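You operate a simulated robot arm through the tools that you are given. There is no shell and no other tool. Be economical: measure what you need, move in short steps, check, and stop when the job is done.

You are at the controls of a simulated two-armed robot. One attempt, no reset.

## Task
Pick up the tall carton with one hand, pass it to the other hand and put it on the shelf under the side table. Set down upright: tall carton.

Only the result counts: the job must be done as asked and must still hold three seconds after the hand-in. Knocking over, shifting, dropping, spilling or breaking anything else fails it.

## Robot
Two 6-joint arms with two-finger parallel grippers on one trunk, on a base that drives. Base frame: it is fixed to the floor where the robot stands at the start and does not move with it; the origin is under the middle of the robot, x ahead of it, y to its left, z up; the surface under the hand at the start is at about z = 0.85. Readings come in m, rad, newtons and seconds.
The left shoulder is at the start at [-0.089, 0.177, 0.806], the right one opposite. With the tool pointing down near the work surface each hand reaches from about 0.1 to 0.7 m from the robot's upright axis, wherever it stands, measured 20 degrees to its own side. Places, roughly: shelf under the side table [-2.1, 3.5, 0.3]. Payload 1.57 kg a hand.
Tool frame (each hand has its own): the origin (TCP) lies between the finger pads and is the grasp point; the fingertips stand 0.03 m ahead of it; z points along the fingers, y is the line along which they close. Largest opening 0.08 m; finger width 0.017, thickness 0.012; the body of the gripper, 0.04 by 0.082 m, starts 0.08 m behind the TCP.
Orientation is told as [roll, pitch, yaw] about the base's x, y, z axes, in that order, counted from this pose: with the fingers straight down and closing along the base's y, the tool's x points along the base's -x, its y along +y and its z along -z.

## Interface
- The arms move only by the tool jog_arm. It takes "left_deltas", "right_deltas" or both (then of equal length, played together; a hand with none holds still); each is a list of rows, each an object (a shift or turn left out is 0, a gripper value left out holds the last) with "gripper": the closure in counts, from 0 (fully open) to 255 (shut); "xyz": the shift along the tool's x, y, z in m, a list of three; "delta_rot": the turn, a rotation vector about the tool's x, y, z in rad, a list of three. In form: [{"gripper": gripper, "xyz": [tx, ty, tz], "delta_rot": [ax, ay, az]}, ...]. A call has 1 to 20 rows; each row shifts and turns the commanded pose from where the row before left it, along the tool's axes as they then stand. A row lasts 0.2 s, in which the tool goes at most 0.05 m and 0.15 rad; a call with a longer step from one row to the next is refused whole, and so is a gripper value outside its range. Where a pose cannot be reached the arm comes as near as it can. A force on the tool above 40 N (or 10 N above the force at the start of the call, whichever is more), or a blocked arm, ends the call early, and 0.2 s more pass. The fingers move at their own pace (about 0.072 m/s each) and stop on an object; they squeeze with about 29 N. The grip force told is the motor's: it shows also when the fingers shut on nothing. Time passes only in rows, and 0.2 s behind the last, so rows that do not move let the fingers close. It gives the time, the measured TCP pose, the force on the tool (base axes), the opening and the grip force at its end, in the units of the frame above (readings bear some noise), with the torque about the TCP (base axes, N m) and any sound that the robot's microphone picked up.
- Cameras (640 x 400 px; columns grow to the right, rows downward): "scene" is now at [0.0318, 0.0276, 1.5284]; the picture's right is [0.36, -0.93, 0.00], its down [-0.69, -0.27, -0.67] and it looks along [0.62, 0.24, -0.74] (base axes); focal length 290 px, centre (320, 200). "left" rides on the left gripper at [0.072, 0.007, -0.122] in its tool frame; the picture's right is [-0.09, 1.00, 0.00], its down [-0.84, -0.08, -0.54] and it looks along [-0.54, -0.05, 0.84] (tool axes); focal length 238 px, centre (320, 200). "right" rides on the right gripper at [0.072, -0.007, -0.122] in its tool frame; the picture's right is [0.09, 1.00, 0.00], its down [-0.84, 0.08, -0.54] and it looks along [-0.54, 0.05, 0.84] (tool axes); focal length 238 px, centre (320, 200). There is no depth. A picture from a camera that has moved, and an enlarged one, comes with that camera's place and axes in the base frame and with its lens.
- snapshot(camera): a new picture of that camera. No time passes.
- move_column(by): slides the trunk up (or, below 0, down) by that many m; the arms and the scene camera ride with it, the base frame stays. It gives what a move gives, with no picture.
- base_move(legs): drives the robot by 1 to 6 legs, each [ahead, left, turn to the left] in m, m and rad, along the robot's own axes; the way and the turn of a leg run together, so that a leg with both is an arc; at most 1.5 m and 3.142 rad a leg. The arms and the cameras ride along, it lands a little off, and it stops where it bumps. It gives what a move gives.
- head_to(pan, tilt): turns the head with the scene camera to pan (to the left, within 2.496 rad either way) and tilt (down, from -0.506 to 1.204), counted from straight ahead of the robot. It gives what a move gives.
- zoom(camera, box): a new picture of the part [left, top, right, bottom] of that camera's present view, enlarged. No time passes.
- close_job(): hands the job in; it is judged then, once.

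Go step by step. Nothing tells you exact positions but the pictures and the camera data: compare them with the known pose of the tool, close in by small moves and look again before you grip or let go. The budget is 120 turns and 100 pictures, counting those below and the enlarged ones. Unless the task says otherwise, let go and move clear before handing in, and close with one line.

The tools are called after "Emit:" by a JSON object that holds its "fn" and its "kwargs". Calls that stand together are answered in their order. jog_arm: Moves the arms, as the interface text tells. Its arguments: {"type":"object","properties":{"left_deltas":{"type":"array","items":{"type":"object","properties":{"gripper":{"type":"number"},"xyz":{"type":"array","items":{"type":"number"}},"delta_rot":{"type":"array","items":{"type":"number"}}}}},"right_deltas":{"type":"array","items":{"type":"object","properties":{"gripper":{"type":"number"},"xyz":{"type":"array","items":{"type":"number"}},"delta_rot":{"type":"array","items":{"type":"number"}}}}}},"required":[]} The other tools are called the same way: move_column (by) slides the trunk up or down; base_move (legs) drives the base; head_to (pan, tilt) turns the head that bears the scene camera; snapshot (camera) takes a picture; zoom (camera, box) takes an enlarged picture of a part of a camera's view; close_job () hands the job in.

At the start:

```text
t: 0.0
left_ee_pos: [0.3909, 0.4273, 1.07]
left_ee_rot: [0.0, 0.0, -0.001]
left_contact_force: [0.2, -0.7, 0.3]
left_moment: [-0.01, 0.04, 0.02]
left_width: 0.08
left_grasp_force: 0.1
right_ee_pos: [0.4769, 0.0114, 1.0919]
right_ee_rot: [-0.001, -0.001, 0.0]
right_contact_force: [0.7, -0.1, 0.4]
right_moment: [0.0, 0.0, -0.01]
right_width: 0.08
right_grasp_force: 0.0
trunk travel left (down, up): [-0.25, 0.078]
robot x, y, heading: [0.0001, -0.0018, -0.002]
head pan, tilt: [0.367, 0.838]
```

scene: 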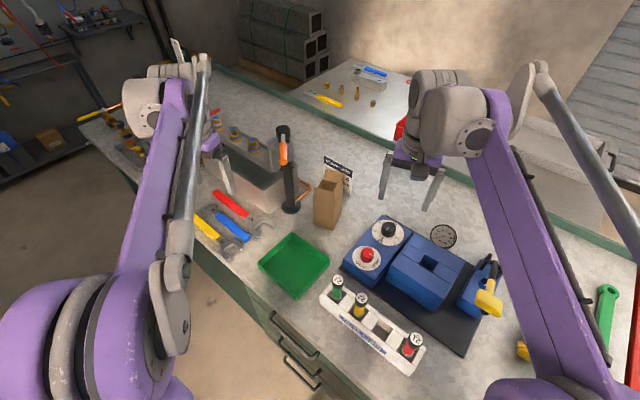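
right: 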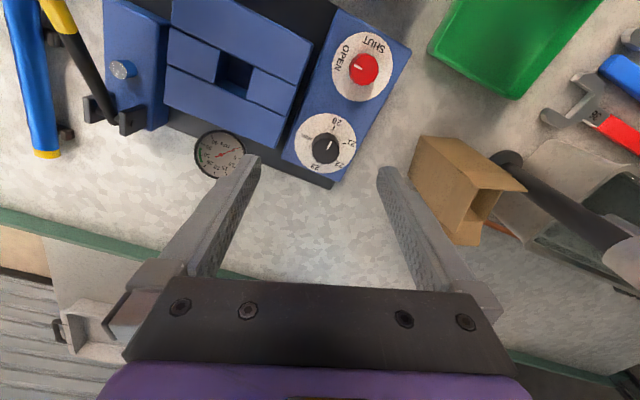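
left: 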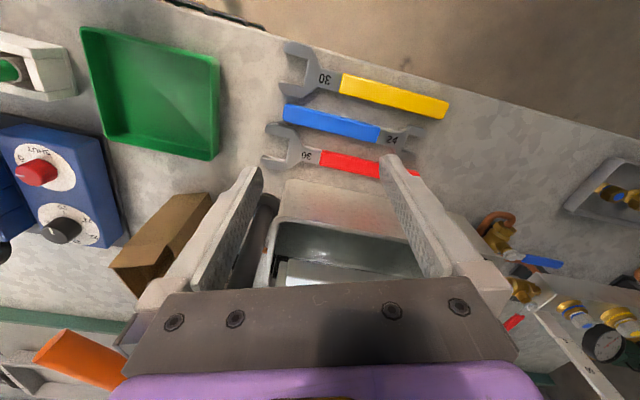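

I see the tall brown carton on the bench near [0.52, 0.2], between the two hands. I'll look closer before choosing a grasp.

Emit:
{"fn": "zoom", "kwargs": {"camera": "scene", "box": [260, 120, 420, 260]}}

Emit:
{"fn": "zoom", "kwargs": {"camera": "right", "box": [380, 100, 600, 280]}}

```text
2.86 times, centred on (340, 190) of scene
camera zoom: at [0.0318, 0.0276, 1.5284], right [0.36, -0.93, 0.0], down [-0.69, -0.27, -0.67], along [0.62, 0.24, -0.74], focal length 830 px, centre (263, 229)
```

zoom: 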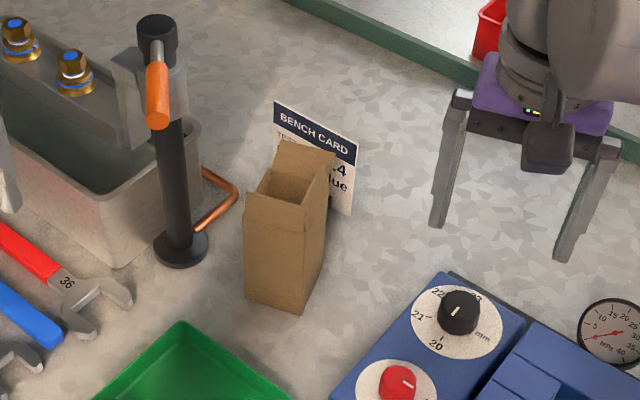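

```text
2.22 times, centred on (490, 190) of right
camera zoom: at [0.4051, 0.0035, 1.2132], right [-0.09, 1.0, 0.0], down [0.84, 0.08, 0.54], along [0.54, 0.05, -0.84], focal length 530 px, centre (-58, 222)
```

zoom: 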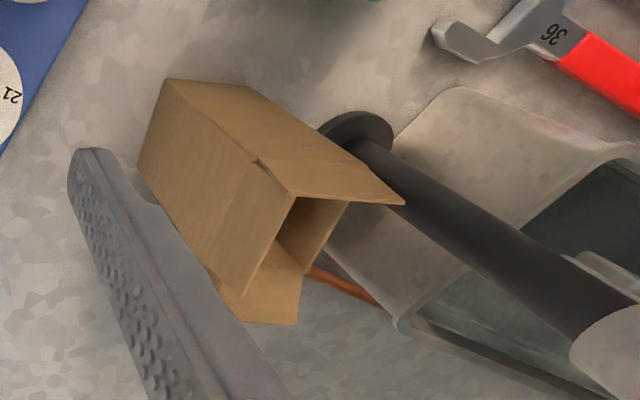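

The carton stands square to the base axes at about [0.54, 0.20], roughly 0.062 × 0.066 and 0.16 tall. Before planning the grips I'll look toward the side table.

Emit:
{"fn": "head_to", "kwargs": {"pan": 2.1, "tilt": 0.25}}

Emit:
{"fn": "snapshot", "kwargs": {"camera": "scene"}}

Emit:
{"fn": "zoom", "kwargs": {"camera": "scene", "box": [260, 140, 400, 240]}}

```text
t: 1.8
left_ee_pos: [0.3903, 0.4268, 1.0703]
left_ee_rot: [-0.001, 0.0, -0.001]
left_contact_force: [0.8, 0.3, -0.4]
left_moment: [0.0, 0.02, 0.01]
left_width: 0.0802
left_grasp_force: 0.0
right_ee_pos: [0.4772, 0.0105, 1.0919]
right_ee_rot: [0.001, 0.0, -0.001]
right_contact_force: [-0.1, -0.1, 0.5]
right_moment: [0.01, 0.0, -0.01]
right_width: 0.0799
right_grasp_force: 0.1
trunk travel left (down, up): [-0.25, 0.078]
robot x, y, heading: [-0.0005, -0.0004, -0.002]
head pan, tilt: [2.1, 0.25]
```

```text
94 pictures are left
camera scene: at [-0.0889, 0.0801, 1.5805], right [0.86, 0.5, 0.0], down [0.12, -0.21, -0.97], along [-0.49, 0.84, -0.25], focal length 290 px, centre (320, 200)
```

scene: 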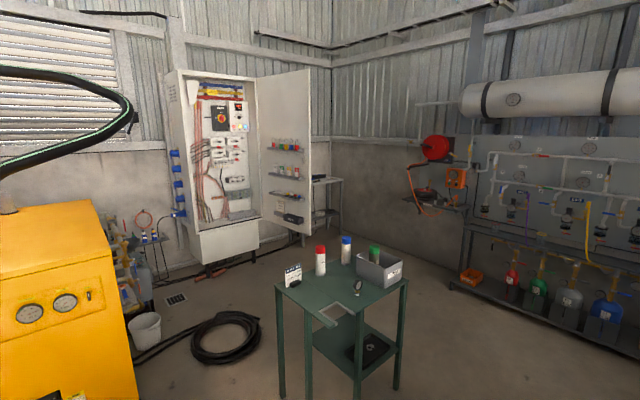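

```text
4.00 times, centred on (330, 190) of scene
camera zoom: at [-0.0889, 0.0801, 1.5805], right [0.86, 0.5, 0.0], down [0.12, -0.21, -0.97], along [-0.49, 0.84, -0.25], focal length 1162 px, centre (280, 240)
```

zoom: 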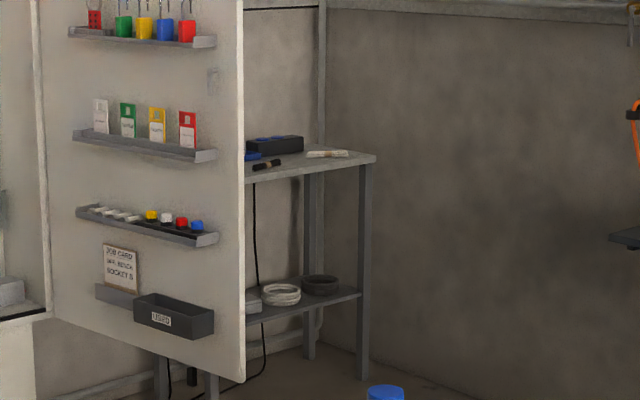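

The target is the grey table behind the cabinet door: shelf about 0.3 high, top about 0.79. That means placing with a forward-pointing hand. The right hand will pick from above, and the left will receive lower down with its fingers forward. First I move the right hand over the carton.

Emit:
{"fn": "head_to", "kwargs": {"pan": 0.3, "tilt": 0.85}}

Emit:
{"fn": "jog_arm", "kwargs": {"right_deltas": [{"xyz": [-0.0125, 0.038, 0], "gripper": 0}, {"xyz": [-0.0125, 0.038, 0]}, {"xyz": [-0.0125, 0.038, 0]}, {"xyz": [-0.0125, 0.038, 0]}, {"xyz": [-0.0125, 0.037, 0]}, {}]}}

Emit:
{"fn": "snapshot", "kwargs": {"camera": "right"}}

Emit:
{"fn": "snapshot", "kwargs": {"camera": "scene"}}

Emit:
{"fn": "snapshot", "kwargs": {"camera": "left"}}

```text
t: 3.6
left_ee_pos: [0.3914, 0.4279, 1.071]
left_ee_rot: [0.0, 0.0, -0.002]
left_contact_force: [0.3, -0.3, 0.1]
left_moment: [0.03, 0.0, 0.0]
left_width: 0.0801
left_grasp_force: 0.0
right_ee_pos: [0.4769, 0.0104, 1.0921]
right_ee_rot: [0.0, 0.002, 0.0]
right_contact_force: [-0.3, 0.5, 0.5]
right_moment: [0.01, 0.01, 0.03]
right_width: 0.0802
right_grasp_force: 0.2
trunk travel left (down, up): [-0.25, 0.078]
robot x, y, heading: [-0.0003, 0.0008, 0.004]
head pan, tilt: [0.3, 0.85]
```

```text
t: 5.0
left_ee_pos: [0.3908, 0.4267, 1.07]
left_ee_rot: [-0.001, -0.002, 0.002]
left_contact_force: [-0.1, -0.6, 0.1]
left_moment: [0.04, -0.02, 0.0]
left_width: 0.0799
left_grasp_force: 0.0
right_ee_pos: [0.4996, 0.1752, 1.061]
right_ee_rot: [0.0, 0.0, 0.001]
right_contact_force: [-0.2, 0.3, 0.9]
right_moment: [0.01, 0.0, 0.02]
right_width: 0.0799
right_grasp_force: 0.0
right hand out of reach, approached as far as the arm can: row 4, 5
trunk travel left (down, up): [-0.25, 0.078]
robot x, y, heading: [0.0027, 0.0001, 0.001]
head pan, tilt: [0.3, 0.85]
```

```text
92 pictures are left
camera right: at [0.4274, 0.1687, 1.1838], right [-0.09, 1.0, 0.0], down [0.84, 0.08, 0.54], along [0.54, 0.05, -0.84], focal length 238 px, centre (320, 200)
```

right: 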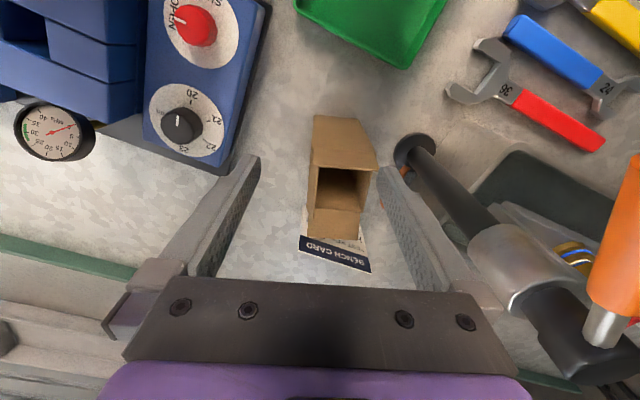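

```text
91 pictures are left
camera scene: at [0.0333, 0.0225, 1.5274], right [0.3, -0.96, 0.0], down [-0.72, -0.22, -0.66], along [0.63, 0.2, -0.75], focal length 290 px, centre (320, 200)
```

scene: 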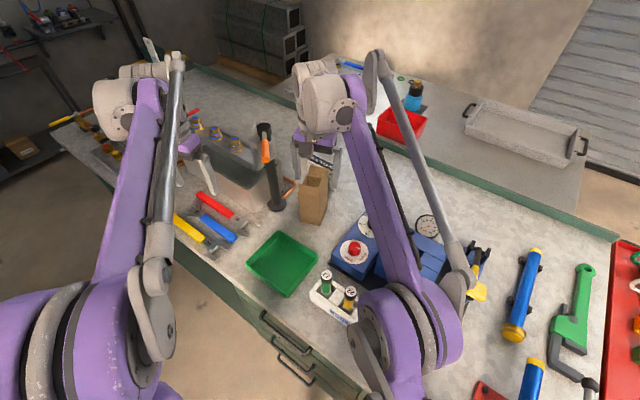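

```text
90 pictures are left
camera left: at [0.3198, 0.4333, 1.1933], right [0.09, 1.0, 0.0], down [0.84, -0.08, 0.54], along [0.54, -0.05, -0.84], focal length 238 px, centre (320, 200)
```

left: 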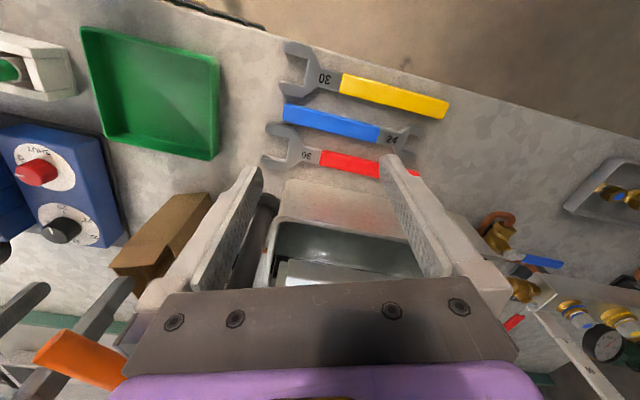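

The right hand is out of reach up there, and its fingers sit just above the carton top. The left shoulder is nearer, so the left hand will pick and the right will receive. I back the right hand off first.

Emit:
{"fn": "jog_arm", "kwargs": {"right_deltas": [{"xyz": [0.03, -0.02, -0.01]}, {"xyz": [0.03, -0.035, 0]}, {"xyz": [0.03, -0.04, 0]}, {"xyz": [0.03, -0.04, 0]}, {"xyz": [0.03, -0.04, 0]}, {"xyz": [0.03, -0.04, 0]}, {"xyz": [0.03, -0.04, 0]}, {"xyz": [0.0, -0.045, 0]}, {}]}}

Emit:
{"fn": "snapshot", "kwargs": {"camera": "scene"}}

```text
t: 7.0
left_ee_pos: [0.3918, 0.4265, 1.0699]
left_ee_rot: [0.0, -0.001, 0.0]
left_contact_force: [0.1, 0.2, -0.1]
left_moment: [0.02, 0.02, 0.01]
left_width: 0.0798
left_grasp_force: 0.1
right_ee_pos: [0.2894, -0.1236, 1.0737]
right_ee_rot: [0.0, 0.0, 0.0]
right_contact_force: [-0.1, 0.3, -1.5]
right_moment: [-0.03, 0.02, 0.04]
right_width: 0.0798
right_grasp_force: 0.0
trunk travel left (down, up): [-0.25, 0.078]
robot x, y, heading: [-0.0005, 0.002, 0.003]
head pan, tilt: [0.3, 0.85]
```

```text
89 pictures are left
camera scene: at [0.0328, 0.0228, 1.5274], right [0.3, -0.96, 0.0], down [-0.72, -0.22, -0.66], along [0.63, 0.2, -0.75], focal length 290 px, centre (320, 200)
```

scene: 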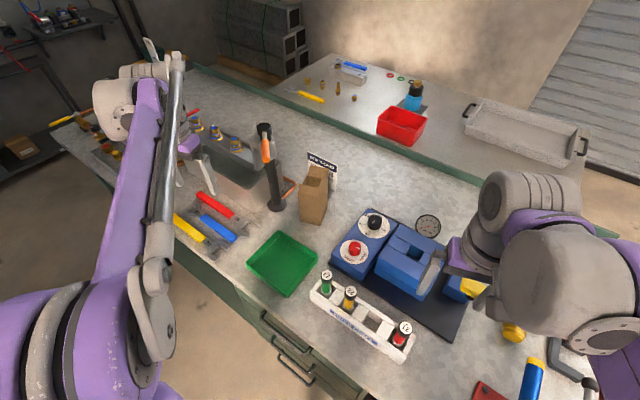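

The carton is undisturbed. Next the left hand slides in front of the clamp stand to y≈0.2, then forward to above the carton.

Emit:
{"fn": "jog_arm", "kwargs": {"left_deltas": [{"xyz": [0.02, -0.04, -0.01], "gripper": 0}, {"xyz": [0.01, -0.045, -0.01]}, {"xyz": [0, -0.047, 0]}, {"xyz": [0, -0.047, 0]}, {"xyz": [0, -0.047, 0]}, {}]}}

Emit:
{"fn": "snapshot", "kwargs": {"camera": "left"}}

Emit:
{"fn": "snapshot", "kwargs": {"camera": "scene"}}

```text
t: 8.4
left_ee_pos: [0.3612, 0.1995, 1.0888]
left_ee_rot: [0.0, 0.0, 0.0]
left_contact_force: [0.6, 0.5, 0.6]
left_moment: [0.02, 0.02, 0.02]
left_width: 0.0801
left_grasp_force: 0.0
right_ee_pos: [0.2892, -0.1238, 1.0743]
right_ee_rot: [0.001, -0.001, 0.001]
right_contact_force: [0.6, 0.8, -0.2]
right_moment: [0.0, 0.03, -0.08]
right_width: 0.0799
right_grasp_force: 0.0
trunk travel left (down, up): [-0.25, 0.078]
robot x, y, heading: [0.0002, -0.0001, -0.001]
head pan, tilt: [0.3, 0.85]
```

```text
88 pictures are left
camera left: at [0.2894, 0.2057, 1.2134], right [0.09, 1.0, 0.0], down [0.84, -0.08, 0.54], along [0.54, -0.05, -0.84], focal length 238 px, centre (320, 200)
```

left: 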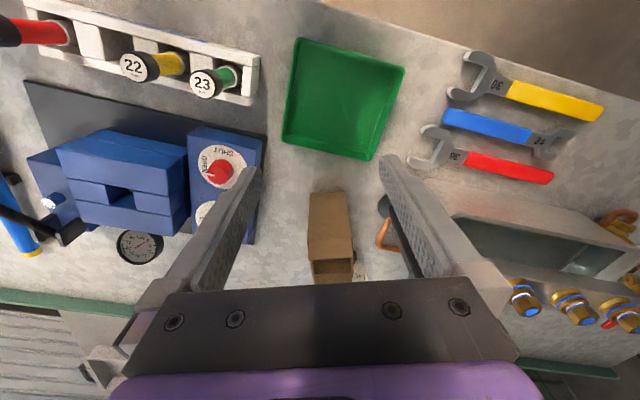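

```text
87 pictures are left
camera scene: at [0.0329, 0.023, 1.5274], right [0.3, -0.96, 0.0], down [-0.72, -0.22, -0.66], along [0.63, 0.19, -0.75], focal length 290 px, centre (320, 200)
```

scene: 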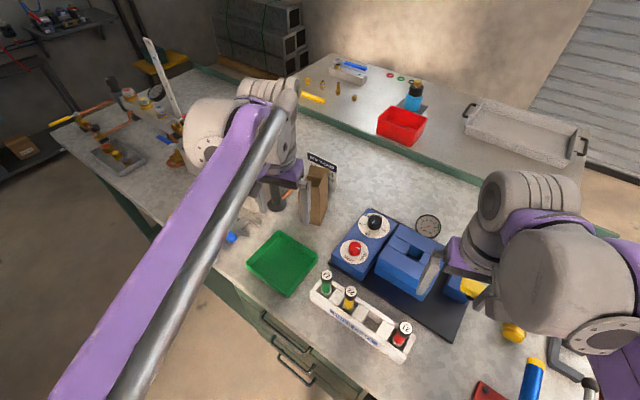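

The left wrist knuckle sticks out to the left and would hit the tall clamp stand when lowered. The right hand's knuckle faces away from the stand, so I'll keep the right hand as picker. I'll retract the left hand and shift the base left to bring the carton into reach.

Emit:
{"fn": "jog_arm", "kwargs": {"left_deltas": [{"xyz": [0.035, 0, -0.02]}, {"xyz": [0.035, 0.02, -0.02]}, {"xyz": [0.035, 0.03, -0.02]}, {"xyz": [0.015, 0.03, -0.01]}, {}]}}

Emit:
{"fn": "base_move", "kwargs": {"legs": [[0, 0.28, 0]]}}

Emit:
{"fn": "snapshot", "kwargs": {"camera": "scene"}}

Emit:
{"fn": "snapshot", "kwargs": {"camera": "right"}}

```text
refused: row 3 steps farther than a row can; nothing moved
```

```text
t: 11.4
left_ee_pos: [0.3617, 0.478, 1.0901]
left_ee_rot: [-0.001, 0.003, 0.001]
left_contact_force: [-0.2, 0.7, -1.0]
left_moment: [-0.01, -0.02, 0.03]
left_width: 0.0801
left_grasp_force: 0.1
right_ee_pos: [0.2879, 0.1535, 1.0733]
right_ee_rot: [0.001, 0.0, 0.0]
right_contact_force: [-0.5, -0.9, -0.3]
right_moment: [0.01, -0.01, 0.02]
right_width: 0.0799
right_grasp_force: 0.0
trunk travel left (down, up): [-0.25, 0.078]
robot x, y, heading: [-0.0001, 0.2779, -0.001]
head pan, tilt: [0.3, 0.85]
```

```text
86 pictures are left
camera scene: at [0.0328, 0.2998, 1.5274], right [0.3, -0.95, 0.0], down [-0.72, -0.22, -0.66], along [0.63, 0.2, -0.75], focal length 290 px, centre (320, 200)
```

scene: 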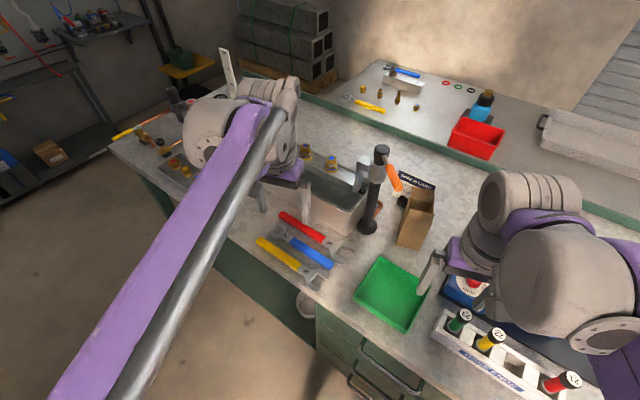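

```text
85 pictures are left
camera right: at [0.2161, 0.1459, 1.196], right [-0.09, 1.0, 0.0], down [0.84, 0.08, 0.54], along [0.54, 0.05, -0.84], focal length 238 px, centre (320, 200)
```

right: 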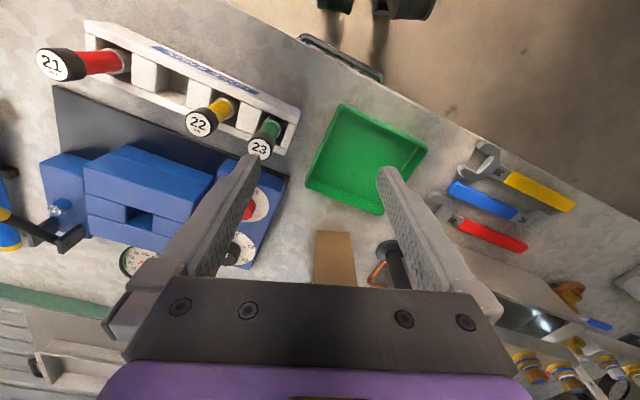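

The shift went cleanly. Now the right hand goes forward, high, toward the carton.

Emit:
{"fn": "jog_arm", "kwargs": {"right_deltas": [{"xyz": [-0.042, 0.008, -0.003]}, {"xyz": [-0.042, 0.008, -0.003]}, {"xyz": [-0.042, 0.008, -0.003]}, {"xyz": [-0.042, 0.008, -0.003]}, {"xyz": [-0.042, 0.008, -0.003]}, {"xyz": [-0.042, 0.007, -0.003]}, {}]}}

Emit:
{"fn": "zoom", "kwargs": {"camera": "scene", "box": [320, 100, 520, 260]}}

Emit:
{"fn": "snapshot", "kwargs": {"camera": "right"}}

```text
t: 13.0
left_ee_pos: [0.3596, 0.4765, 1.0904]
left_ee_rot: [0.002, -0.001, 0.0]
left_contact_force: [-1.2, 0.5, -0.1]
left_moment: [0.02, 0.02, 0.01]
left_width: 0.0795
left_grasp_force: 0.0
right_ee_pos: [0.5416, 0.1997, 1.0917]
right_ee_rot: [0.001, -0.001, 0.002]
right_contact_force: [0.1, 0.5, 0.3]
right_moment: [0.0, -0.02, -0.02]
right_width: 0.0801
right_grasp_force: 0.1
trunk travel left (down, up): [-0.25, 0.078]
robot x, y, heading: [-0.0004, 0.278, -0.001]
head pan, tilt: [0.3, 0.85]
```

```text
2.50 times, centred on (420, 180) of scene
camera zoom: at [0.0314, 0.2995, 1.5275], right [0.3, -0.95, 0.0], down [-0.72, -0.22, -0.66], along [0.63, 0.2, -0.75], focal length 726 px, centre (70, 250)
```

zoom: 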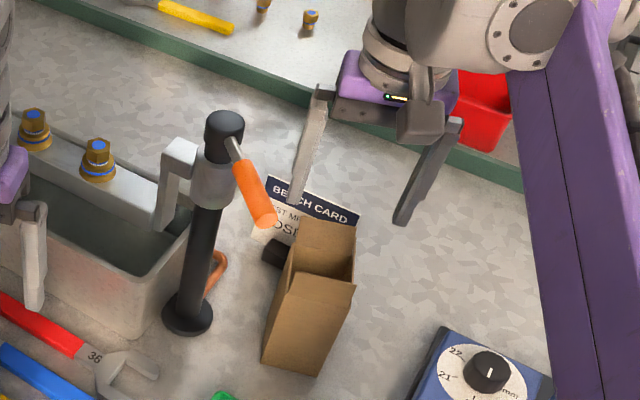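

```text
83 pictures are left
camera right: at [0.4684, 0.1928, 1.214], right [-0.09, 1.0, 0.0], down [0.84, 0.08, 0.54], along [0.54, 0.05, -0.84], focal length 238 px, centre (320, 200)
```

right: 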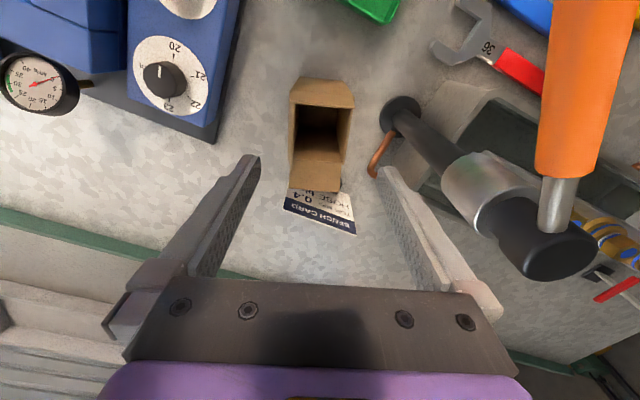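

The fingers straddle the carton, and the orange clamp handle (tip about [0.45, 0.27, 1.11]) stays clear. I descend in two steps.

Emit:
{"fn": "jog_arm", "kwargs": {"right_deltas": [{"xyz": [0, 0, 0.03]}, {"xyz": [0, 0, 0.03]}, {}]}}

Emit:
{"fn": "zoom", "kwargs": {"camera": "scene", "box": [340, 100, 500, 240]}}

Emit:
{"fn": "snapshot", "kwargs": {"camera": "right"}}

```text
t: 13.8
left_ee_pos: [0.361, 0.4771, 1.0913]
left_ee_rot: [0.0, 0.0, 0.001]
left_contact_force: [0.5, 0.0, -0.9]
left_moment: [0.01, 0.03, 0.0]
left_width: 0.08
left_grasp_force: 0.1
right_ee_pos: [0.5408, 0.2008, 1.0302]
right_ee_rot: [0.001, 0.0, 0.003]
right_contact_force: [0.8, -0.1, 0.9]
right_moment: [-0.01, -0.02, 0.01]
right_width: 0.08
right_grasp_force: 0.0
trunk travel left (down, up): [-0.25, 0.078]
robot x, y, heading: [-0.0015, 0.2792, 0.001]
head pan, tilt: [0.3, 0.85]
```

```text
2.86 times, centred on (420, 170) of scene
camera zoom: at [0.0328, 0.2997, 1.5274], right [0.3, -0.95, 0.0], down [-0.72, -0.22, -0.66], along [0.63, 0.2, -0.75], focal length 830 px, centre (34, 286)
```

zoom: 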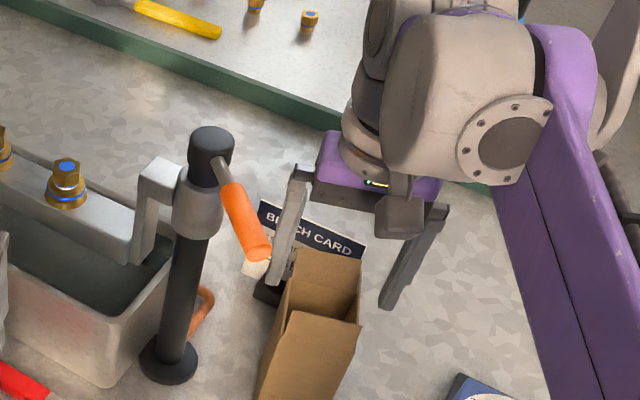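

```text
81 pictures are left
camera right: at [0.4684, 0.1931, 1.1528], right [-0.09, 1.0, 0.0], down [0.84, 0.08, 0.54], along [0.54, 0.05, -0.84], focal length 238 px, centre (320, 200)
```

right: 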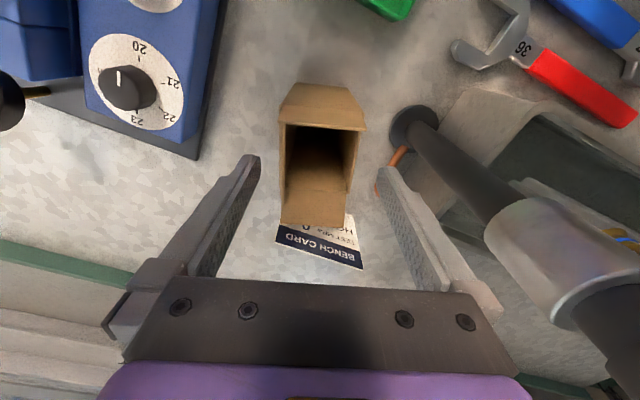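

It is centred. I descend the rest of the way to TCP z≈0.957.

Emit:
{"fn": "jog_arm", "kwargs": {"right_deltas": [{"xyz": [0, 0, 0.025]}, {"xyz": [0, 0, 0.025]}, {"xyz": [0, 0, 0.022]}, {}]}}

Emit:
{"fn": "zoom", "kwargs": {"camera": "scene", "box": [340, 100, 500, 260]}}

Emit:
{"fn": "snapshot", "kwargs": {"camera": "right"}}

```text
t: 14.8
left_ee_pos: [0.3596, 0.4774, 1.0908]
left_ee_rot: [0.001, -0.001, 0.003]
left_contact_force: [-0.8, -0.2, 0.0]
left_moment: [0.01, 0.03, 0.0]
left_width: 0.0799
left_grasp_force: 0.0
right_ee_pos: [0.5404, 0.1999, 0.9584]
right_ee_rot: [0.0, 0.001, 0.001]
right_contact_force: [0.1, 0.6, -0.9]
right_moment: [-0.02, 0.02, 0.06]
right_width: 0.0799
right_grasp_force: 0.1
trunk travel left (down, up): [-0.25, 0.078]
robot x, y, heading: [0.0011, 0.2734, -0.003]
head pan, tilt: [0.3, 0.85]
```

```text
2.50 times, centred on (420, 180) of scene
camera zoom: at [0.0326, 0.2997, 1.5274], right [0.3, -0.95, 0.0], down [-0.72, -0.22, -0.66], along [0.63, 0.2, -0.75], focal length 726 px, centre (70, 250)
```

zoom: 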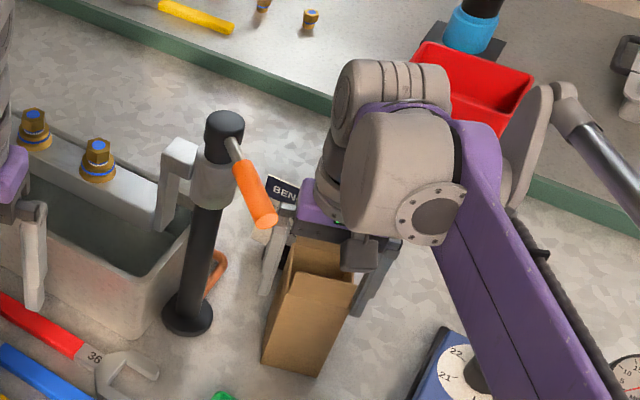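

```text
79 pictures are left
camera right: at [0.4678, 0.1933, 1.0812], right [-0.09, 1.0, 0.0], down [0.84, 0.08, 0.54], along [0.54, 0.05, -0.84], focal length 238 px, centre (320, 200)
```

right: 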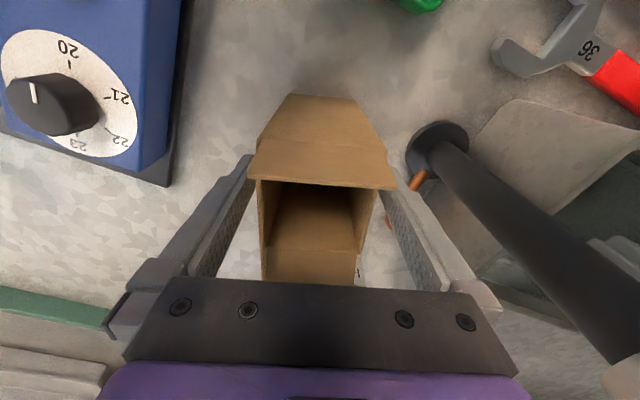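

The carton sits between the fingers with the palm above its flaps. I close the gripper.

Emit:
{"fn": "jog_arm", "kwargs": {"right_deltas": [{"gripper": 110}, {"gripper": 110}, {"gripper": 110}, {}]}}

Emit:
{"fn": "snapshot", "kwargs": {"camera": "right"}}

```text
t: 15.8
left_ee_pos: [0.361, 0.4765, 1.0915]
left_ee_rot: [0.001, 0.001, 0.003]
left_contact_force: [0.3, -0.7, 0.0]
left_moment: [0.03, -0.02, 0.02]
left_width: 0.0801
left_grasp_force: 0.1
right_ee_pos: [0.5412, 0.2003, 0.9604]
right_ee_rot: [0.0, 0.001, 0.001]
right_contact_force: [0.0, 0.7, 0.2]
right_moment: [-0.02, 0.0, -0.01]
right_width: 0.0613
right_grasp_force: 29.2
trunk travel left (down, up): [-0.25, 0.078]
robot x, y, heading: [-0.0039, 0.2786, 0.002]
head pan, tilt: [0.3, 0.85]
```

```text
78 pictures are left
camera right: at [0.4679, 0.1934, 1.0814], right [-0.09, 1.0, 0.0], down [0.84, 0.08, 0.54], along [0.54, 0.05, -0.84], focal length 238 px, centre (320, 200)
```

right: 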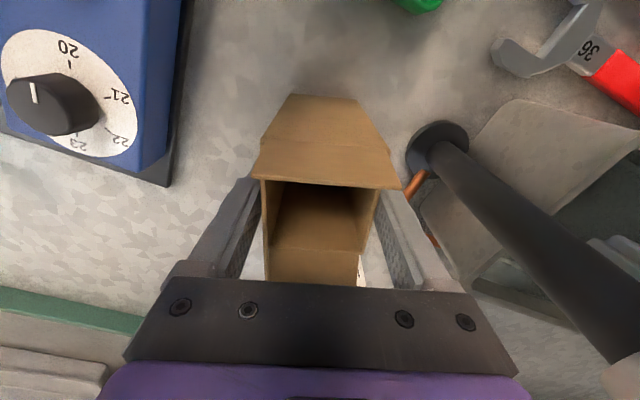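

Firm grip at 0.061. I lift, drifting away from the clamp handle.

Emit:
{"fn": "jog_arm", "kwargs": {"right_deltas": [{"xyz": [0, 0, -0.02]}, {"xyz": [0, 0, -0.03]}, {"xyz": [0, -0.005, -0.035]}, {"xyz": [0, -0.02, -0.035]}, {"xyz": [0.01, -0.03, 0]}, {"xyz": [0.03, -0.02, 0]}, {"xyz": [0.03, 0, 0]}, {}]}}

Emit:
{"fn": "snapshot", "kwargs": {"camera": "scene"}}

Emit:
{"fn": "snapshot", "kwargs": {"camera": "right"}}

```text
t: 17.6
left_ee_pos: [0.3612, 0.4771, 1.0906]
left_ee_rot: [0.0, 0.0, 0.002]
left_contact_force: [0.0, -0.8, -0.5]
left_moment: [0.02, 0.02, -0.01]
left_width: 0.08
left_grasp_force: 0.0
right_ee_pos: [0.4706, 0.1246, 1.0807]
right_ee_rot: [0.0, 0.001, 0.001]
right_contact_force: [-0.1, -0.1, -0.1]
right_moment: [0.01, 0.0, -0.02]
right_width: 0.0456
right_grasp_force: 0.1
trunk travel left (down, up): [-0.25, 0.078]
robot x, y, heading: [-0.0019, 0.2784, -0.003]
head pan, tilt: [0.3, 0.85]
```

```text
77 pictures are left
camera scene: at [0.0336, 0.2996, 1.5274], right [0.3, -0.95, 0.0], down [-0.72, -0.22, -0.66], along [0.63, 0.2, -0.75], focal length 290 px, centre (320, 200)
```

scene: 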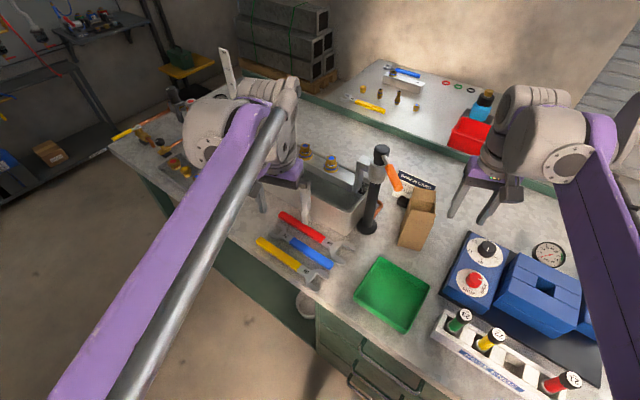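

```text
76 pictures are left
camera right: at [0.3985, 0.1175, 1.2018], right [-0.09, 1.0, 0.0], down [0.84, 0.08, 0.54], along [0.54, 0.05, -0.84], focal length 238 px, centre (320, 200)
```

right: 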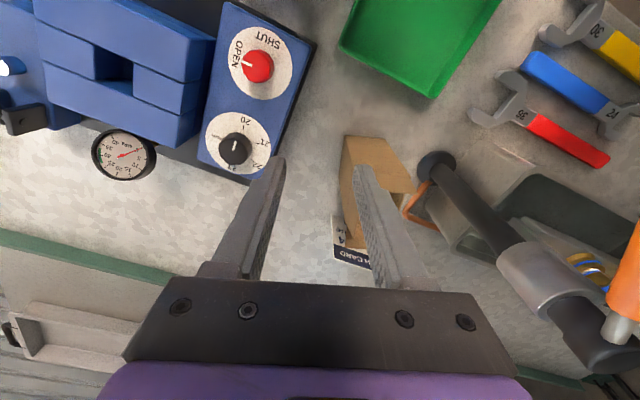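

The carton slipped out and is still standing. I'll check whether it moved before regripping lower, fully closed, with a slower lift.

Emit:
{"fn": "zoom", "kwargs": {"camera": "scene", "box": [340, 130, 480, 270]}}

Emit:
{"fn": "zoom", "kwargs": {"camera": "right", "box": [300, 110, 460, 290]}}

```text
2.86 times, centred on (410, 200) of scene
camera zoom: at [0.0336, 0.2996, 1.5274], right [0.3, -0.95, 0.0], down [-0.72, -0.22, -0.66], along [0.63, 0.2, -0.75], focal length 830 px, centre (63, 200)
```

zoom: 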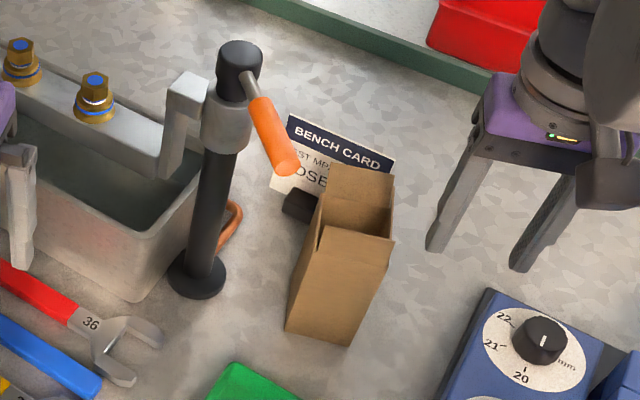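

```text
2.22 times, centred on (380, 200) of right
camera zoom: at [0.3985, 0.1175, 1.2018], right [-0.09, 1.0, 0.0], down [0.84, 0.08, 0.54], along [0.54, 0.05, -0.84], focal length 530 px, centre (187, 200)
```

zoom: 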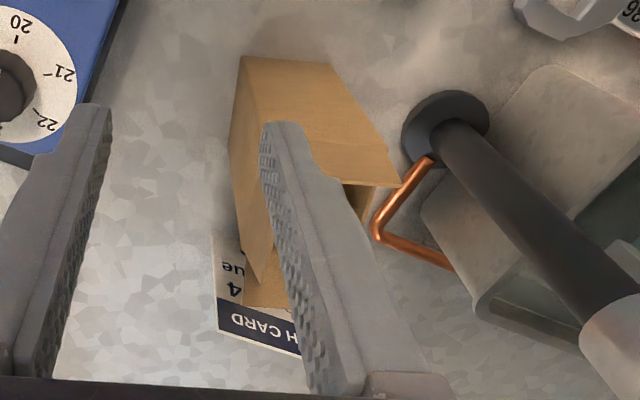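

The carton barely moved (centre about [0.541, 0.197]). I go back over it and regrip lower.

Emit:
{"fn": "jog_arm", "kwargs": {"right_deltas": [{"gripper": 0, "xyz": [0, 0, -0.005]}, {"gripper": 0}, {"xyz": [-0.035, 0.033, 0]}, {"xyz": [-0.035, 0.04, 0]}, {}]}}

Emit:
{"fn": "snapshot", "kwargs": {"camera": "right"}}

```text
refused: row 4 steps farther than a row can; nothing moved
```

```text
73 pictures are left
camera right: at [0.3985, 0.1175, 1.2018], right [-0.09, 1.0, 0.0], down [0.84, 0.08, 0.54], along [0.54, 0.05, -0.84], focal length 238 px, centre (320, 200)
```

right: 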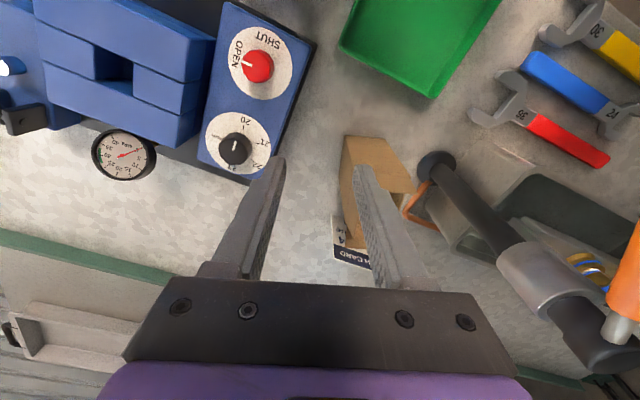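

One row was too long, so I split it.

Emit:
{"fn": "jog_arm", "kwargs": {"right_deltas": [{"gripper": 0, "xyz": [0, 0, -0.005]}, {"gripper": 0}, {"xyz": [-0.024, 0.024, 0]}, {"xyz": [-0.024, 0.025, 0]}, {"xyz": [-0.023, 0.024, 0]}, {}]}}

Emit:
{"fn": "snapshot", "kwargs": {"camera": "right"}}

```text
t: 19.0
left_ee_pos: [0.3607, 0.4771, 1.0909]
left_ee_rot: [0.0, 0.001, 0.002]
left_contact_force: [-0.5, 0.1, 0.7]
left_moment: [0.01, -0.02, -0.03]
left_width: 0.0802
left_grasp_force: 0.0
right_ee_pos: [0.5413, 0.1985, 1.0843]
right_ee_rot: [0.0, 0.001, 0.001]
right_contact_force: [-0.1, -0.2, 0.1]
right_moment: [0.01, -0.02, -0.01]
right_width: 0.0801
right_grasp_force: 0.1
trunk travel left (down, up): [-0.25, 0.078]
robot x, y, heading: [-0.0063, 0.2783, -0.003]
head pan, tilt: [0.3, 0.85]
```

```text
72 pictures are left
camera right: at [0.4693, 0.1907, 1.2062], right [-0.09, 1.0, 0.0], down [0.84, 0.08, 0.54], along [0.54, 0.05, -0.84], focal length 238 px, centre (320, 200)
```

right: 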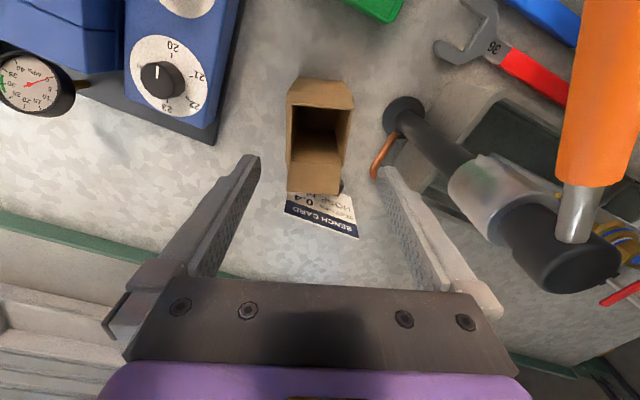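

Centred over the carton. I descend to z≈0.938 and close fully, then lift a few millimetres to weigh it.

Emit:
{"fn": "jog_arm", "kwargs": {"right_deltas": [{"xyz": [0, 0, 0.03]}, {"xyz": [0, 0, 0.03]}, {"xyz": [0, 0, 0.03]}, {"xyz": [0, 0, 0.03]}, {"xyz": [0, 0, 0.026]}, {}, {"gripper": 255}, {"gripper": 255}, {"gripper": 255}, {}, {"xyz": [0, 0, -0.004]}, {"xyz": [0, 0, -0.004]}, {}]}}

Emit:
{"fn": "zoom", "kwargs": {"camera": "scene", "box": [340, 130, 480, 270]}}

```text
t: 21.8
left_ee_pos: [0.3604, 0.477, 1.0913]
left_ee_rot: [0.0, 0.001, 0.002]
left_contact_force: [-1.0, -0.1, -0.1]
left_moment: [0.0, -0.03, 0.0]
left_width: 0.0801
left_grasp_force: 0.1
right_ee_pos: [0.5421, 0.1988, 0.949]
right_ee_rot: [0.0, 0.0, 0.003]
right_contact_force: [-0.6, 0.8, -0.1]
right_moment: [0.0, -0.01, -0.01]
right_width: 0.0611
right_grasp_force: 29.0
trunk travel left (down, up): [-0.25, 0.078]
robot x, y, heading: [0.0012, 0.2767, -0.0]
head pan, tilt: [0.3, 0.85]
```

```text
2.86 times, centred on (410, 200) of scene
camera zoom: at [0.0328, 0.2997, 1.5274], right [0.3, -0.95, 0.0], down [-0.72, -0.22, -0.66], along [0.63, 0.2, -0.75], focal length 830 px, centre (63, 200)
```

zoom: 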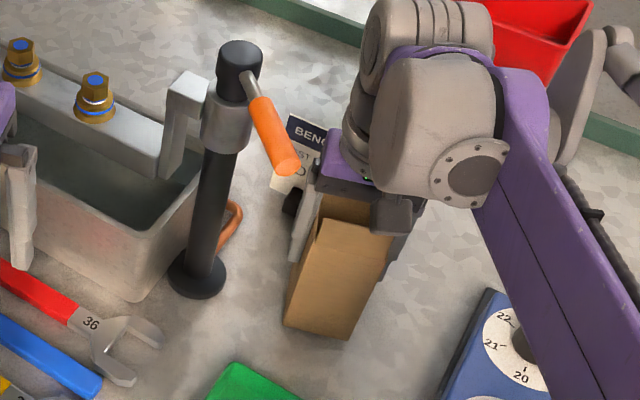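

The bottom edge appears to have risen slightly. I continue the slow lift and watch.

Emit:
{"fn": "jog_arm", "kwargs": {"right_deltas": [{"xyz": [0, 0, -0.006]}, {"xyz": [0, 0, -0.008]}, {"xyz": [0, 0, -0.01]}, {"xyz": [0, 0, -0.01]}, {"xyz": [0, 0, -0.006]}, {}]}}

Emit:
{"fn": "zoom", "kwargs": {"camera": "scene", "box": [340, 130, 480, 270]}}

```text
t: 23.2
left_ee_pos: [0.3611, 0.4773, 1.0895]
left_ee_rot: [0.0, -0.001, 0.001]
left_contact_force: [-0.8, -0.7, 0.7]
left_moment: [0.02, 0.01, -0.01]
left_width: 0.0799
left_grasp_force: 0.0
right_ee_pos: [0.5409, 0.1982, 0.988]
right_ee_rot: [0.002, -0.001, 0.001]
right_contact_force: [-0.5, -0.8, -0.9]
right_moment: [0.0, 0.01, 0.02]
right_width: 0.0613
right_grasp_force: 29.6
trunk travel left (down, up): [-0.25, 0.078]
robot x, y, heading: [0.0029, 0.2774, -0.004]
head pan, tilt: [0.3, 0.85]
```

```text
2.86 times, centred on (410, 200) of scene
camera zoom: at [0.0329, 0.2997, 1.5274], right [0.3, -0.95, 0.0], down [-0.72, -0.22, -0.66], along [0.63, 0.2, -0.75], focal length 830 px, centre (63, 200)
```

zoom: 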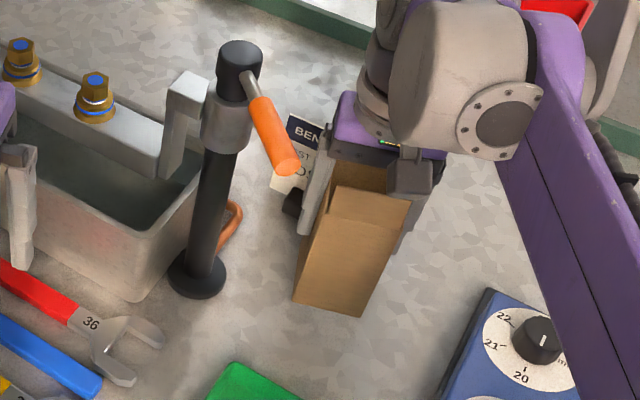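

It's rising with the hand, and it's light. I continue gently up and then away from the handle.

Emit:
{"fn": "jog_arm", "kwargs": {"right_deltas": [{"xyz": [0, 0, -0.008]}, {"xyz": [0, 0, -0.012]}, {"xyz": [0, 0, -0.012]}, {"xyz": [0, 0, -0.012]}, {"xyz": [0, -0.004, -0.012]}, {"xyz": [0, -0.008, -0.012]}, {"xyz": [0, -0.012, -0.01]}, {"xyz": [0.004, -0.012, -0.008]}, {"xyz": [0.008, -0.012, -0.004]}, {"xyz": [0.012, -0.012, 0]}, {"xyz": [0.012, -0.008, 0]}, {"xyz": [0.012, -0.004, 0]}, {"xyz": [0.008, 0, 0]}, {}]}}

Emit:
{"fn": "snapshot", "kwargs": {"camera": "scene"}}

Emit:
{"fn": "snapshot", "kwargs": {"camera": "right"}}

```text
t: 26.2
left_ee_pos: [0.3614, 0.4785, 1.091]
left_ee_rot: [0.001, 0.0, 0.001]
left_contact_force: [-0.1, -0.4, -1.1]
left_moment: [0.0, -0.01, -0.02]
left_width: 0.08
left_grasp_force: 0.1
right_ee_pos: [0.485, 0.1255, 1.0774]
right_ee_rot: [0.0, 0.0, 0.001]
right_contact_force: [0.1, 0.2, -0.5]
right_moment: [-0.04, 0.03, 0.04]
right_width: 0.0611
right_grasp_force: 29.5
trunk travel left (down, up): [-0.25, 0.078]
robot x, y, heading: [-0.0031, 0.2745, -0.001]
head pan, tilt: [0.3, 0.85]
```

```text
69 pictures are left
camera scene: at [0.033, 0.2997, 1.5274], right [0.3, -0.95, 0.0], down [-0.72, -0.22, -0.66], along [0.63, 0.2, -0.75], focal length 290 px, centre (320, 200)
```

scene: 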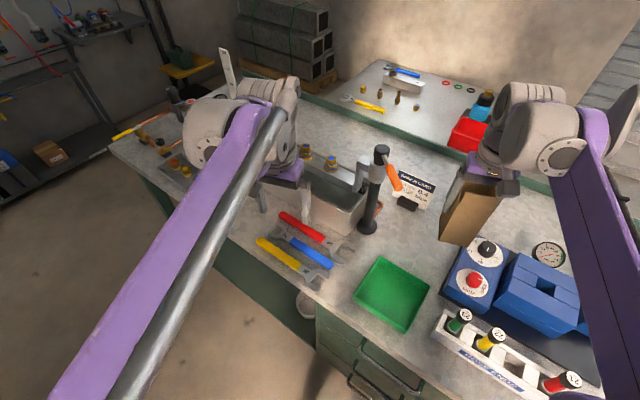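

```text
68 pictures are left
camera right: at [0.4128, 0.1187, 1.199], right [-0.09, 1.0, 0.0], down [0.84, 0.08, 0.54], along [0.54, 0.05, -0.84], focal length 238 px, centre (320, 200)
```

right: 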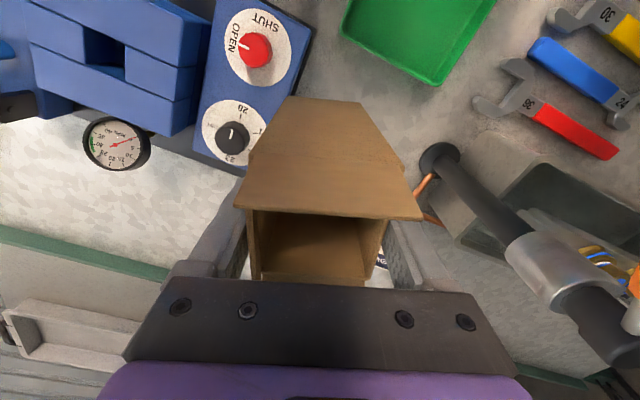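

The carton is held steadily. I back the base away from the bench to get free room for the handover.

Emit:
{"fn": "base_move", "kwargs": {"legs": [[-0.2, 0, 0], [-0.2, 0, 0]]}}

Emit:
{"fn": "snapshot", "kwargs": {"camera": "scene"}}

Emit:
{"fn": "snapshot", "kwargs": {"camera": "left"}}

```text
t: 29.0
left_ee_pos: [-0.0367, 0.4765, 1.0908]
left_ee_rot: [0.0, -0.001, 0.002]
left_contact_force: [-0.5, 0.7, -0.4]
left_moment: [-0.01, -0.01, -0.04]
left_width: 0.08
left_grasp_force: 0.1
right_ee_pos: [0.0881, 0.1264, 1.077]
right_ee_rot: [0.001, -0.002, 0.003]
right_contact_force: [0.2, -0.9, -0.3]
right_moment: [-0.05, -0.03, -0.01]
right_width: 0.0611
right_grasp_force: 28.2
trunk travel left (down, up): [-0.25, 0.078]
robot x, y, heading: [-0.3943, 0.2774, 0.005]
head pan, tilt: [0.3, 0.85]
```

```text
67 pictures are left
camera scene: at [-0.3656, 0.299, 1.5275], right [0.3, -0.95, 0.0], down [-0.72, -0.22, -0.66], along [0.63, 0.2, -0.75], focal length 290 px, centre (320, 200)
```

scene: 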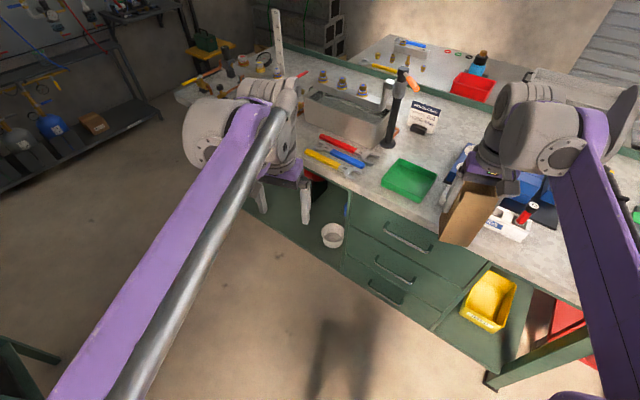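

```text
66 pictures are left
camera left: at [-0.1093, 0.4827, 1.2135], right [0.09, 1.0, 0.0], down [0.84, -0.08, 0.54], along [0.54, -0.05, -0.84], focal length 238 px, centre (320, 200)
```

left: 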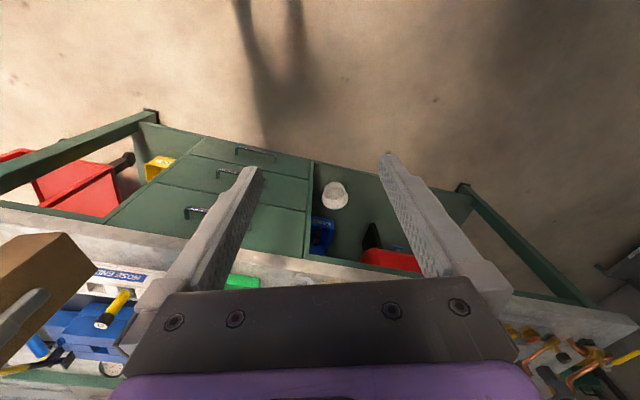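

There's clear floor space here. I pitch the left hand up so its fingers point forward and about 30° down.

Emit:
{"fn": "jog_arm", "kwargs": {"left_deltas": [{"delta_rot": [0, -0.149, 0]}, {"delta_rot": [0, -0.149, 0]}, {"delta_rot": [0, -0.149, 0]}, {"delta_rot": [0, -0.149, 0]}, {"delta_rot": [0, -0.149, 0]}, {"delta_rot": [0, -0.149, 0]}, {"delta_rot": [0, -0.149, 0]}, {}]}}

Emit:
{"fn": "snapshot", "kwargs": {"camera": "scene"}}

Emit:
{"fn": "snapshot", "kwargs": {"camera": "left"}}

```text
t: 30.8
left_ee_pos: [-0.037, 0.4757, 1.0908]
left_ee_rot: [0.001, -1.047, 0.003]
left_contact_force: [0.2, 0.5, -0.9]
left_moment: [0.03, 0.02, -0.01]
left_width: 0.0798
left_grasp_force: 0.0
right_ee_pos: [0.089, 0.1257, 1.0759]
right_ee_rot: [0.001, -0.001, 0.002]
right_contact_force: [-0.3, -0.1, -0.6]
right_moment: [-0.02, 0.01, -0.04]
right_width: 0.0611
right_grasp_force: 28.5
trunk travel left (down, up): [-0.25, 0.078]
robot x, y, heading: [-0.396, 0.2784, 0.004]
head pan, tilt: [0.3, 0.85]
```

```text
65 pictures are left
camera scene: at [-0.3649, 0.299, 1.5274], right [0.3, -0.95, 0.0], down [-0.72, -0.22, -0.66], along [0.63, 0.2, -0.75], focal length 290 px, centre (320, 200)
```

scene: 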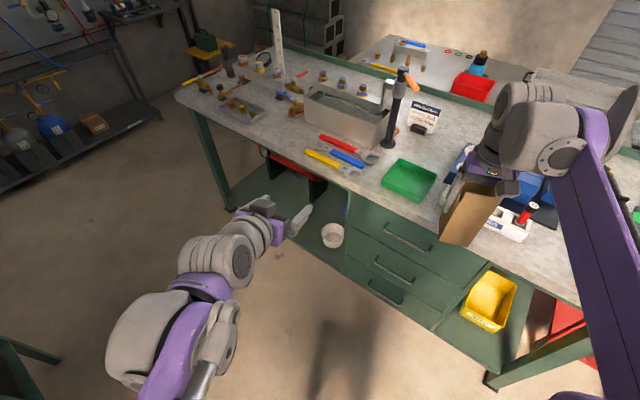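

```text
64 pictures are left
camera left: at [-0.1784, 0.4826, 1.0906], right [0.04, 1.0, 0.08], down [-0.05, -0.08, 1.0], along [1.0, -0.05, 0.05], focal length 238 px, centre (320, 200)
```

left: 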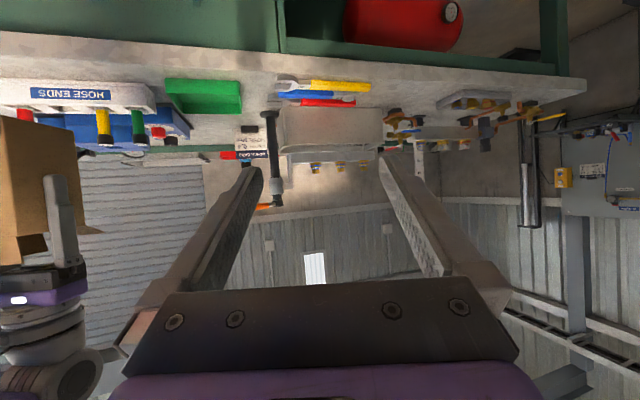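

The left hand pose is good. I bring the carton toward the middle and move the left hand to a standoff behind it.

Emit:
{"fn": "jog_arm", "kwargs": {"right_deltas": [{"xyz": [0, 0.008, 0]}, {"xyz": [0, 0.012, 0]}, {"xyz": [0, 0.012, 0]}, {"xyz": [0, 0.012, 0]}, {"xyz": [0, 0.012, 0]}, {"xyz": [0, 0.012, 0]}, {"xyz": [0, 0.012, 0]}, {"xyz": [0, 0.012, 0]}, {"xyz": [0, 0.008, 0]}, {}], "left_deltas": [{"xyz": [0, -0.03, 0]}, {"xyz": [0, -0.03, 0]}, {"xyz": [0, -0.03, 0]}, {"xyz": [0, -0.03, 0]}, {"xyz": [0, -0.03, 0]}, {"xyz": [0, -0.03, 0]}, {"xyz": [0, -0.03, 0]}, {"xyz": [0, -0.02, 0]}, {"xyz": [0, -0.02, 0]}, {}]}}

Emit:
{"fn": "snapshot", "kwargs": {"camera": "left"}}

Emit:
{"fn": "snapshot", "kwargs": {"camera": "scene"}}

```text
t: 33.0
left_ee_pos: [-0.038, 0.2265, 1.0895]
left_ee_rot: [0.0, -1.044, 0.002]
left_contact_force: [0.2, -1.6, 0.3]
left_moment: [-0.01, 0.03, 0.02]
left_width: 0.0798
left_grasp_force: 0.0
right_ee_pos: [0.0868, 0.227, 1.0764]
right_ee_rot: [0.0, -0.001, 0.001]
right_contact_force: [-0.1, -0.8, 0.1]
right_moment: [-0.03, -0.02, 0.03]
right_width: 0.0611
right_grasp_force: 28.7
trunk travel left (down, up): [-0.25, 0.078]
robot x, y, heading: [-0.397, 0.2763, 0.004]
head pan, tilt: [0.3, 0.85]
```

```text
63 pictures are left
camera left: at [-0.1786, 0.2324, 1.0905], right [0.04, 1.0, 0.08], down [-0.05, -0.08, 1.0], along [1.0, -0.05, 0.04], focal length 238 px, centre (320, 200)
```

left: 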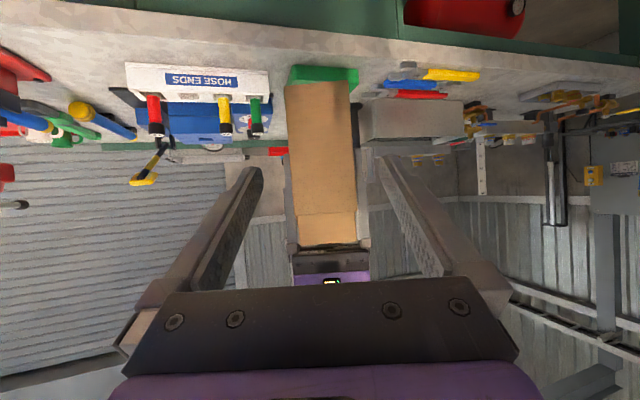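

```text
62 pictures are left
camera scene: at [-0.3656, 0.2993, 1.5274], right [0.3, -0.95, 0.0], down [-0.72, -0.22, -0.66], along [0.63, 0.2, -0.75], focal length 290 px, centre (320, 200)
```

scene: 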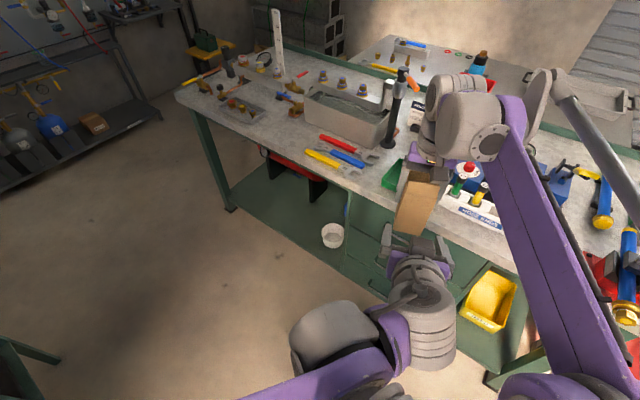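

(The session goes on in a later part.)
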